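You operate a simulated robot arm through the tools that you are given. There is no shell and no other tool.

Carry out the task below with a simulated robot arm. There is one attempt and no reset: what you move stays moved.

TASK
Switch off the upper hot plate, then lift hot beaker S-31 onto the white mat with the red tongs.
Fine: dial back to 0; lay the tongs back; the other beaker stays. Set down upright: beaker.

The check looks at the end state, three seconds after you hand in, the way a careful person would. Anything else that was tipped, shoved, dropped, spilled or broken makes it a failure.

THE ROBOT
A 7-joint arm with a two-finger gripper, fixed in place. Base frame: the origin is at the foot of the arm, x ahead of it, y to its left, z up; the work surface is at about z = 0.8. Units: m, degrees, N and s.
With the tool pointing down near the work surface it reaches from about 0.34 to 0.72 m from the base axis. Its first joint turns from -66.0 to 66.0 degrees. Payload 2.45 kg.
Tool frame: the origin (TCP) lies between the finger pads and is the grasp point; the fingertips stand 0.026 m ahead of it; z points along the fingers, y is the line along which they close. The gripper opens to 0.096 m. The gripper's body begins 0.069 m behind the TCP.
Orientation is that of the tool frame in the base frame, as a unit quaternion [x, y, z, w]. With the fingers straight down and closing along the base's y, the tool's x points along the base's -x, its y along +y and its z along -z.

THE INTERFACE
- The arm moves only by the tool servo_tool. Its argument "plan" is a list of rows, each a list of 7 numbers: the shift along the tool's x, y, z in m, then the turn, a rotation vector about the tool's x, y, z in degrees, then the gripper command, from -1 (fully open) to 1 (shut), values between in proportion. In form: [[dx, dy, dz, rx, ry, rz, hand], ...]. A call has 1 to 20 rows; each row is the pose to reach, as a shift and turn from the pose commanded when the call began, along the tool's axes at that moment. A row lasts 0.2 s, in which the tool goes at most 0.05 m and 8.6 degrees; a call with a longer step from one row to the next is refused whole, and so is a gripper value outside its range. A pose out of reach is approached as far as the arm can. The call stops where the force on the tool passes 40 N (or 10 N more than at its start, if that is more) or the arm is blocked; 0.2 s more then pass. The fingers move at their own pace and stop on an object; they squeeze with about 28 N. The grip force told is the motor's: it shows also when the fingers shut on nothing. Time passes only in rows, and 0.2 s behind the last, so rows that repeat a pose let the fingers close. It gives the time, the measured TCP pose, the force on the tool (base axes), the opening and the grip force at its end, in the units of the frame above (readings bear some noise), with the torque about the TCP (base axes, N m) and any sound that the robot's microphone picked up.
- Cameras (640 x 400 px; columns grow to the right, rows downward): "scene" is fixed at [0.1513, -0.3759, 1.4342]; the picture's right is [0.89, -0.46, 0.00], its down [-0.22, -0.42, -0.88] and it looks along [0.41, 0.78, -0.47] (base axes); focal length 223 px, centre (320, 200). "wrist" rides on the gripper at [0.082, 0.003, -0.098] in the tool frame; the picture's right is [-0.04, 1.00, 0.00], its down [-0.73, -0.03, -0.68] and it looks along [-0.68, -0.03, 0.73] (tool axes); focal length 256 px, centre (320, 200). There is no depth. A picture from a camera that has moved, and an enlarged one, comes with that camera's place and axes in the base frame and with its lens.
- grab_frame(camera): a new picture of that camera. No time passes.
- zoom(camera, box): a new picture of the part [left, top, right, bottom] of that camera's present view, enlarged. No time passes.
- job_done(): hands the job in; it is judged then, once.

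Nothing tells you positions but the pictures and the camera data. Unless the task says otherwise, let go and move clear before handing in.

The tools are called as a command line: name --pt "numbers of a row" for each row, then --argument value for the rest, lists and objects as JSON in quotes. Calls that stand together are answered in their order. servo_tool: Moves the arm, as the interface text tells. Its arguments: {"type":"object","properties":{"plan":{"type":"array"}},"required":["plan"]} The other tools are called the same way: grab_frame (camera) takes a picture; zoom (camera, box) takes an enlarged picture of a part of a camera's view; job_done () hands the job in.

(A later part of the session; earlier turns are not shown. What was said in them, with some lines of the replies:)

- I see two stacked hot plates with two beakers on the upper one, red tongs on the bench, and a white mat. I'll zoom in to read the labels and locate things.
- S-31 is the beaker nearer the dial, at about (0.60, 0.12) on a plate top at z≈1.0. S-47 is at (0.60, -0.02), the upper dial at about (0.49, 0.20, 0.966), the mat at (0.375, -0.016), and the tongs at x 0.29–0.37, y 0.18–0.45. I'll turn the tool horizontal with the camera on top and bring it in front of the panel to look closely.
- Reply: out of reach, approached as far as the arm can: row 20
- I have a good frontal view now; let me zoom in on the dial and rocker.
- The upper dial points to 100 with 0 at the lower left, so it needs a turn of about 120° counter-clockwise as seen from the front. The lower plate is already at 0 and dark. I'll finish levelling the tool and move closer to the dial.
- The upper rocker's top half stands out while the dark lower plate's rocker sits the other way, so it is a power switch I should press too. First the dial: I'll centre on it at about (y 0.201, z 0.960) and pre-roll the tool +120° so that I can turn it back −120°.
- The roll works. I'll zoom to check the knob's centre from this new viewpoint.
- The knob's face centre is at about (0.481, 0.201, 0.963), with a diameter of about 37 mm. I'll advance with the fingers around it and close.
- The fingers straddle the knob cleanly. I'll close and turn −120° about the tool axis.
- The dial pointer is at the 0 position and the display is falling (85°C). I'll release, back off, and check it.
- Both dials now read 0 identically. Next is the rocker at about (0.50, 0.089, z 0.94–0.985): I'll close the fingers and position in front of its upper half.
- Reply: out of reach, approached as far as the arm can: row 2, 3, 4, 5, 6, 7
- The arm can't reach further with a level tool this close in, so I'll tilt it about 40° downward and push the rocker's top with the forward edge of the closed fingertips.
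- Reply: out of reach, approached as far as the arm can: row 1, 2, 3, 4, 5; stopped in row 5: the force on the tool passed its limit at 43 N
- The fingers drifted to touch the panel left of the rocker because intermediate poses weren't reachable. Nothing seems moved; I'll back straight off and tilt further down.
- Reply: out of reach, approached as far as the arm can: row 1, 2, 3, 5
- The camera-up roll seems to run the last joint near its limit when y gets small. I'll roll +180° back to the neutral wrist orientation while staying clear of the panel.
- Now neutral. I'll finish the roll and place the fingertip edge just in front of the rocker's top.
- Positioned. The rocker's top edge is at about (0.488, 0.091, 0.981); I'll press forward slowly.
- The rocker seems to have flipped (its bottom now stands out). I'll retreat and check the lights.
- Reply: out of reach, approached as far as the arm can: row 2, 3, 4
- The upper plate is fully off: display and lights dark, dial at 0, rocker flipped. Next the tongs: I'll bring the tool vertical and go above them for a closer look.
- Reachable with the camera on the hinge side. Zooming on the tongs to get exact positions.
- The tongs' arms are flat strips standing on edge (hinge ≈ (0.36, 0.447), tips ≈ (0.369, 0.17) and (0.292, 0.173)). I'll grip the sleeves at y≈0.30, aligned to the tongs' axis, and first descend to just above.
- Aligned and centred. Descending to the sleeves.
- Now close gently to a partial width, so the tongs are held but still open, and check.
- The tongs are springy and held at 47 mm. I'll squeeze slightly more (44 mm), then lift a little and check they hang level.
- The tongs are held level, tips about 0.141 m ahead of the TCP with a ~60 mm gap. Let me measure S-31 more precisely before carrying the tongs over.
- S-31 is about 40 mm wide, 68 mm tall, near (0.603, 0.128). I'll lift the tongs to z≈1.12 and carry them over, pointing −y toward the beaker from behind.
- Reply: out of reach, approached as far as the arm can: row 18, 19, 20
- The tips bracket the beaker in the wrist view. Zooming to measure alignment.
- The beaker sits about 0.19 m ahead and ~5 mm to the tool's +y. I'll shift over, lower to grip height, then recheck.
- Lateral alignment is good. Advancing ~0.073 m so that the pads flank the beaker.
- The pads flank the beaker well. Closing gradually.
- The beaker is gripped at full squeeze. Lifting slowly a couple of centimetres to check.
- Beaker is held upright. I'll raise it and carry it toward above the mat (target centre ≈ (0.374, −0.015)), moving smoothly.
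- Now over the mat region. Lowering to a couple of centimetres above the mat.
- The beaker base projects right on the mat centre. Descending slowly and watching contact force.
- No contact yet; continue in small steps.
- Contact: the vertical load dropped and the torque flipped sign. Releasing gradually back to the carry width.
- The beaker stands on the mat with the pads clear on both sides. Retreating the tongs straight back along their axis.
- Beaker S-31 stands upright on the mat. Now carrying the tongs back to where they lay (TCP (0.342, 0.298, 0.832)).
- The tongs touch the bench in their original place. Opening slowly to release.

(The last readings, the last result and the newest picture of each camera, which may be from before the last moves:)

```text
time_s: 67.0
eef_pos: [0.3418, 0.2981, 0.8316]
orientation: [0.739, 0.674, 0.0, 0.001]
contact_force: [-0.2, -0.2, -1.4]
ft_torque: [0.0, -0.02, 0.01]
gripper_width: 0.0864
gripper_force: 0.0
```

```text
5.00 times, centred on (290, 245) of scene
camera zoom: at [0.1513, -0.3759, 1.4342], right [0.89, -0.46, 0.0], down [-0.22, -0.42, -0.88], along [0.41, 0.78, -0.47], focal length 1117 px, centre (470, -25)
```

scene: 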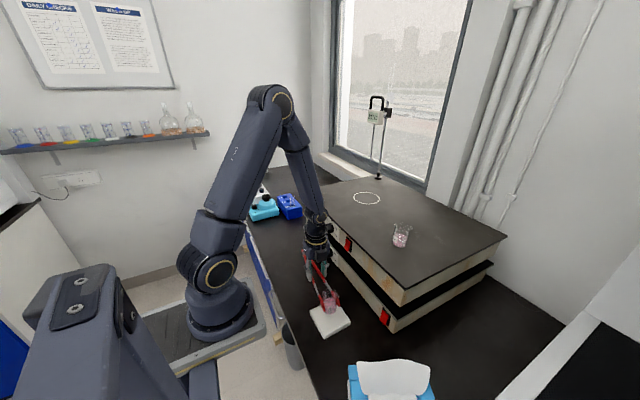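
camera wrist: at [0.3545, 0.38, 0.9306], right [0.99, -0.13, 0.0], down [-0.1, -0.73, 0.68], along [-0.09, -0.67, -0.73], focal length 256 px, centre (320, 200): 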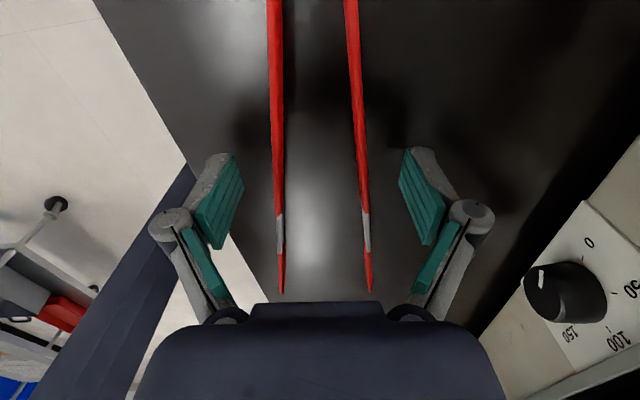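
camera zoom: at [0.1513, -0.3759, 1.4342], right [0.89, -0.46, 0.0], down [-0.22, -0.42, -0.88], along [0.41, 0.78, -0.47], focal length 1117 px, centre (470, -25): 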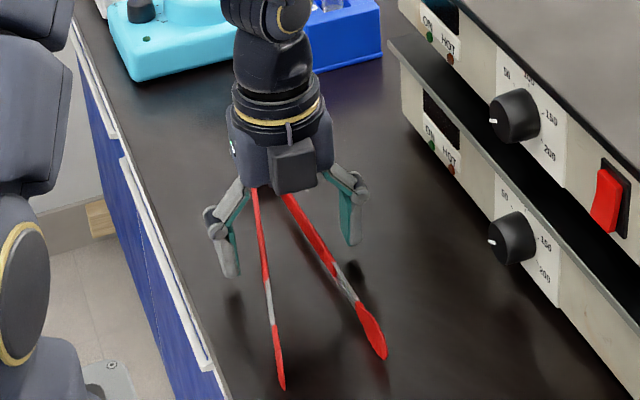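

Tongs are released and open, lying as before. Moving straight up and clear, then a final check.

servo_tool --pt "0 0 -0.01 0 0 0 -0.8" --pt "0 0 -0.03 0 0 0 -0.8" --pt "0 0 -0.06 0 0 0 -0.8" --pt "0 0 -0.1 0 0 0 -0.8" --pt "0 0 -0.14 0 0 0 -0.8" --pt "0 0 -0.18 0 0 0 -0.8" --pt "0 0 -0.22 0 0 0 -0.8" --pt "0 0 -0.26 0 0 0 -0.8" --pt "0 0 -0.28 0 0 0 -0.8"

grab_frame --camera "scene"

zoom --camera "scene" --box '[250, 200, 410, 340]'

zoom --camera "scene" --box '[300, 180, 420, 270]'

zoom --camera "scene" --box '[305, 280, 360, 340]'

```text
time_s: 69.0
eef_pos: [0.3424, 0.2991, 1.113]
orientation: [0.739, 0.674, -0.001, 0.001]
contact_force: [0.0, 0.0, -0.3]
ft_torque: [0.01, -0.01, 0.0]
gripper_width: 0.0865
gripper_force: 0.1
```

```text
taken
```

scene: 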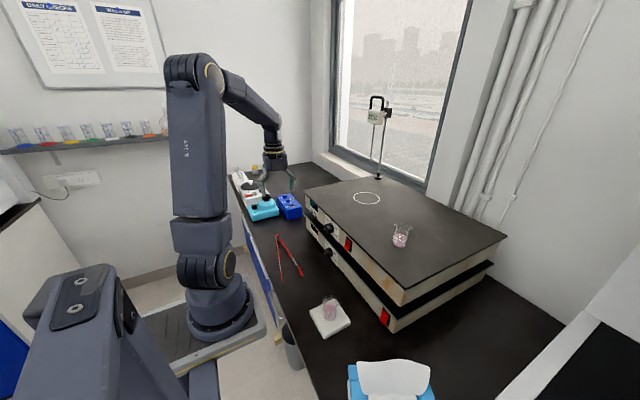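

```text
2.86 times, centred on (330, 270) of scene
camera zoom: at [0.1513, -0.376, 1.4342], right [0.89, -0.46, 0.0], down [-0.22, -0.42, -0.88], along [0.41, 0.78, -0.47], focal length 638 px, centre (291, 0)
```

zoom: 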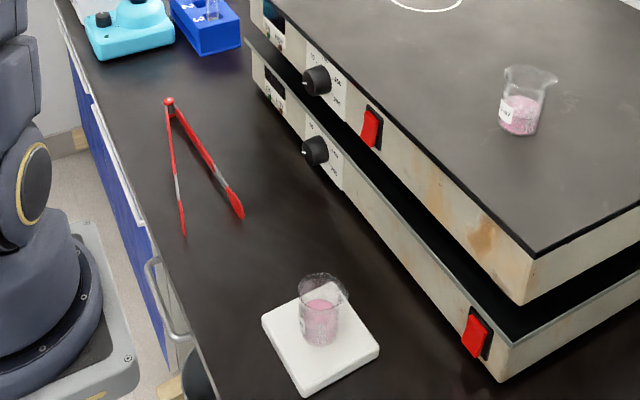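

```text
4.44 times, centred on (360, 225) of scene
camera zoom: at [0.1513, -0.376, 1.4342], right [0.89, -0.46, 0.0], down [-0.22, -0.42, -0.88], along [0.41, 0.78, -0.47], focal length 993 px, centre (142, 89)
```

zoom: 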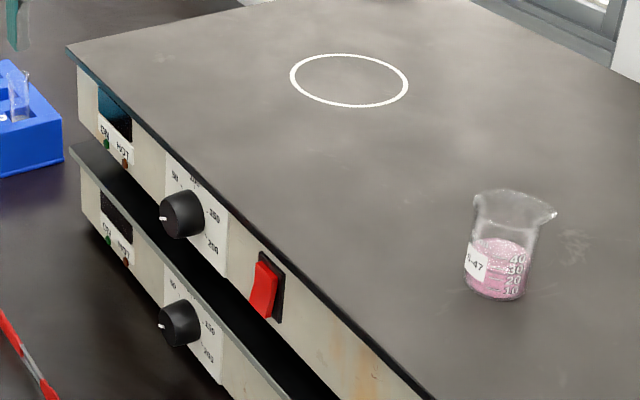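

```text
6.67 times, centred on (332, 310) of scene
camera zoom: at [0.1513, -0.376, 1.4342], right [0.89, -0.46, 0.0], down [-0.22, -0.42, -0.88], along [0.41, 0.78, -0.47], focal length 1489 px, centre (237, -533)
```

zoom: 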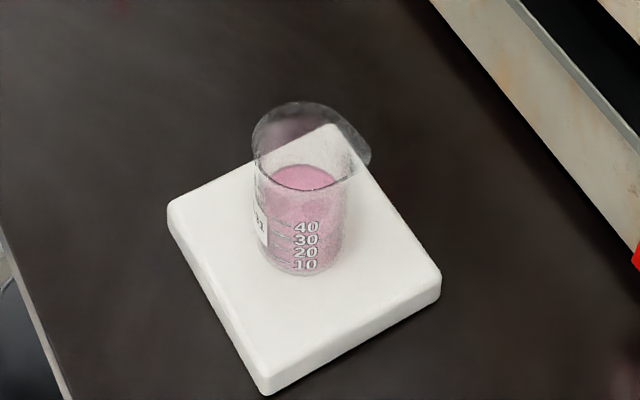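

The upper plate is off: its display and lights are dark and the dial is at 0. S-31 stands upright on the mat, the tongs lie back in place, S-47 hasn't moved, and the arm is clear. Handing in.

job_done

```text
The job is handed in.
```

The upper hot plate is off, and beaker S-31 is standing upright on the white mat. I handed the job in and haven't seen the check's verdict.

- **Hot plate:** I turned the upper dial from 100 back to 0. I also pressed the plate's red power switch, because the ON light was still lit after the dial turn. Its display and lights are now dark.
- **Beaker S-31:** I lifted it with the red tongs and set it down near the middle of the mat. No spill was visible.
- **Tongs:** they lie open on the bench where I found them.
- **Other beaker:** S-47 did not move.
- **Bump:** while lining up for the power switch, the closed fingertips pushed against the front panel beside it with about 43 N and the arm stopped itself. I saw no movement or damage in the pictures afterwards.

The gripper is open and the arm is raised clear of everything.
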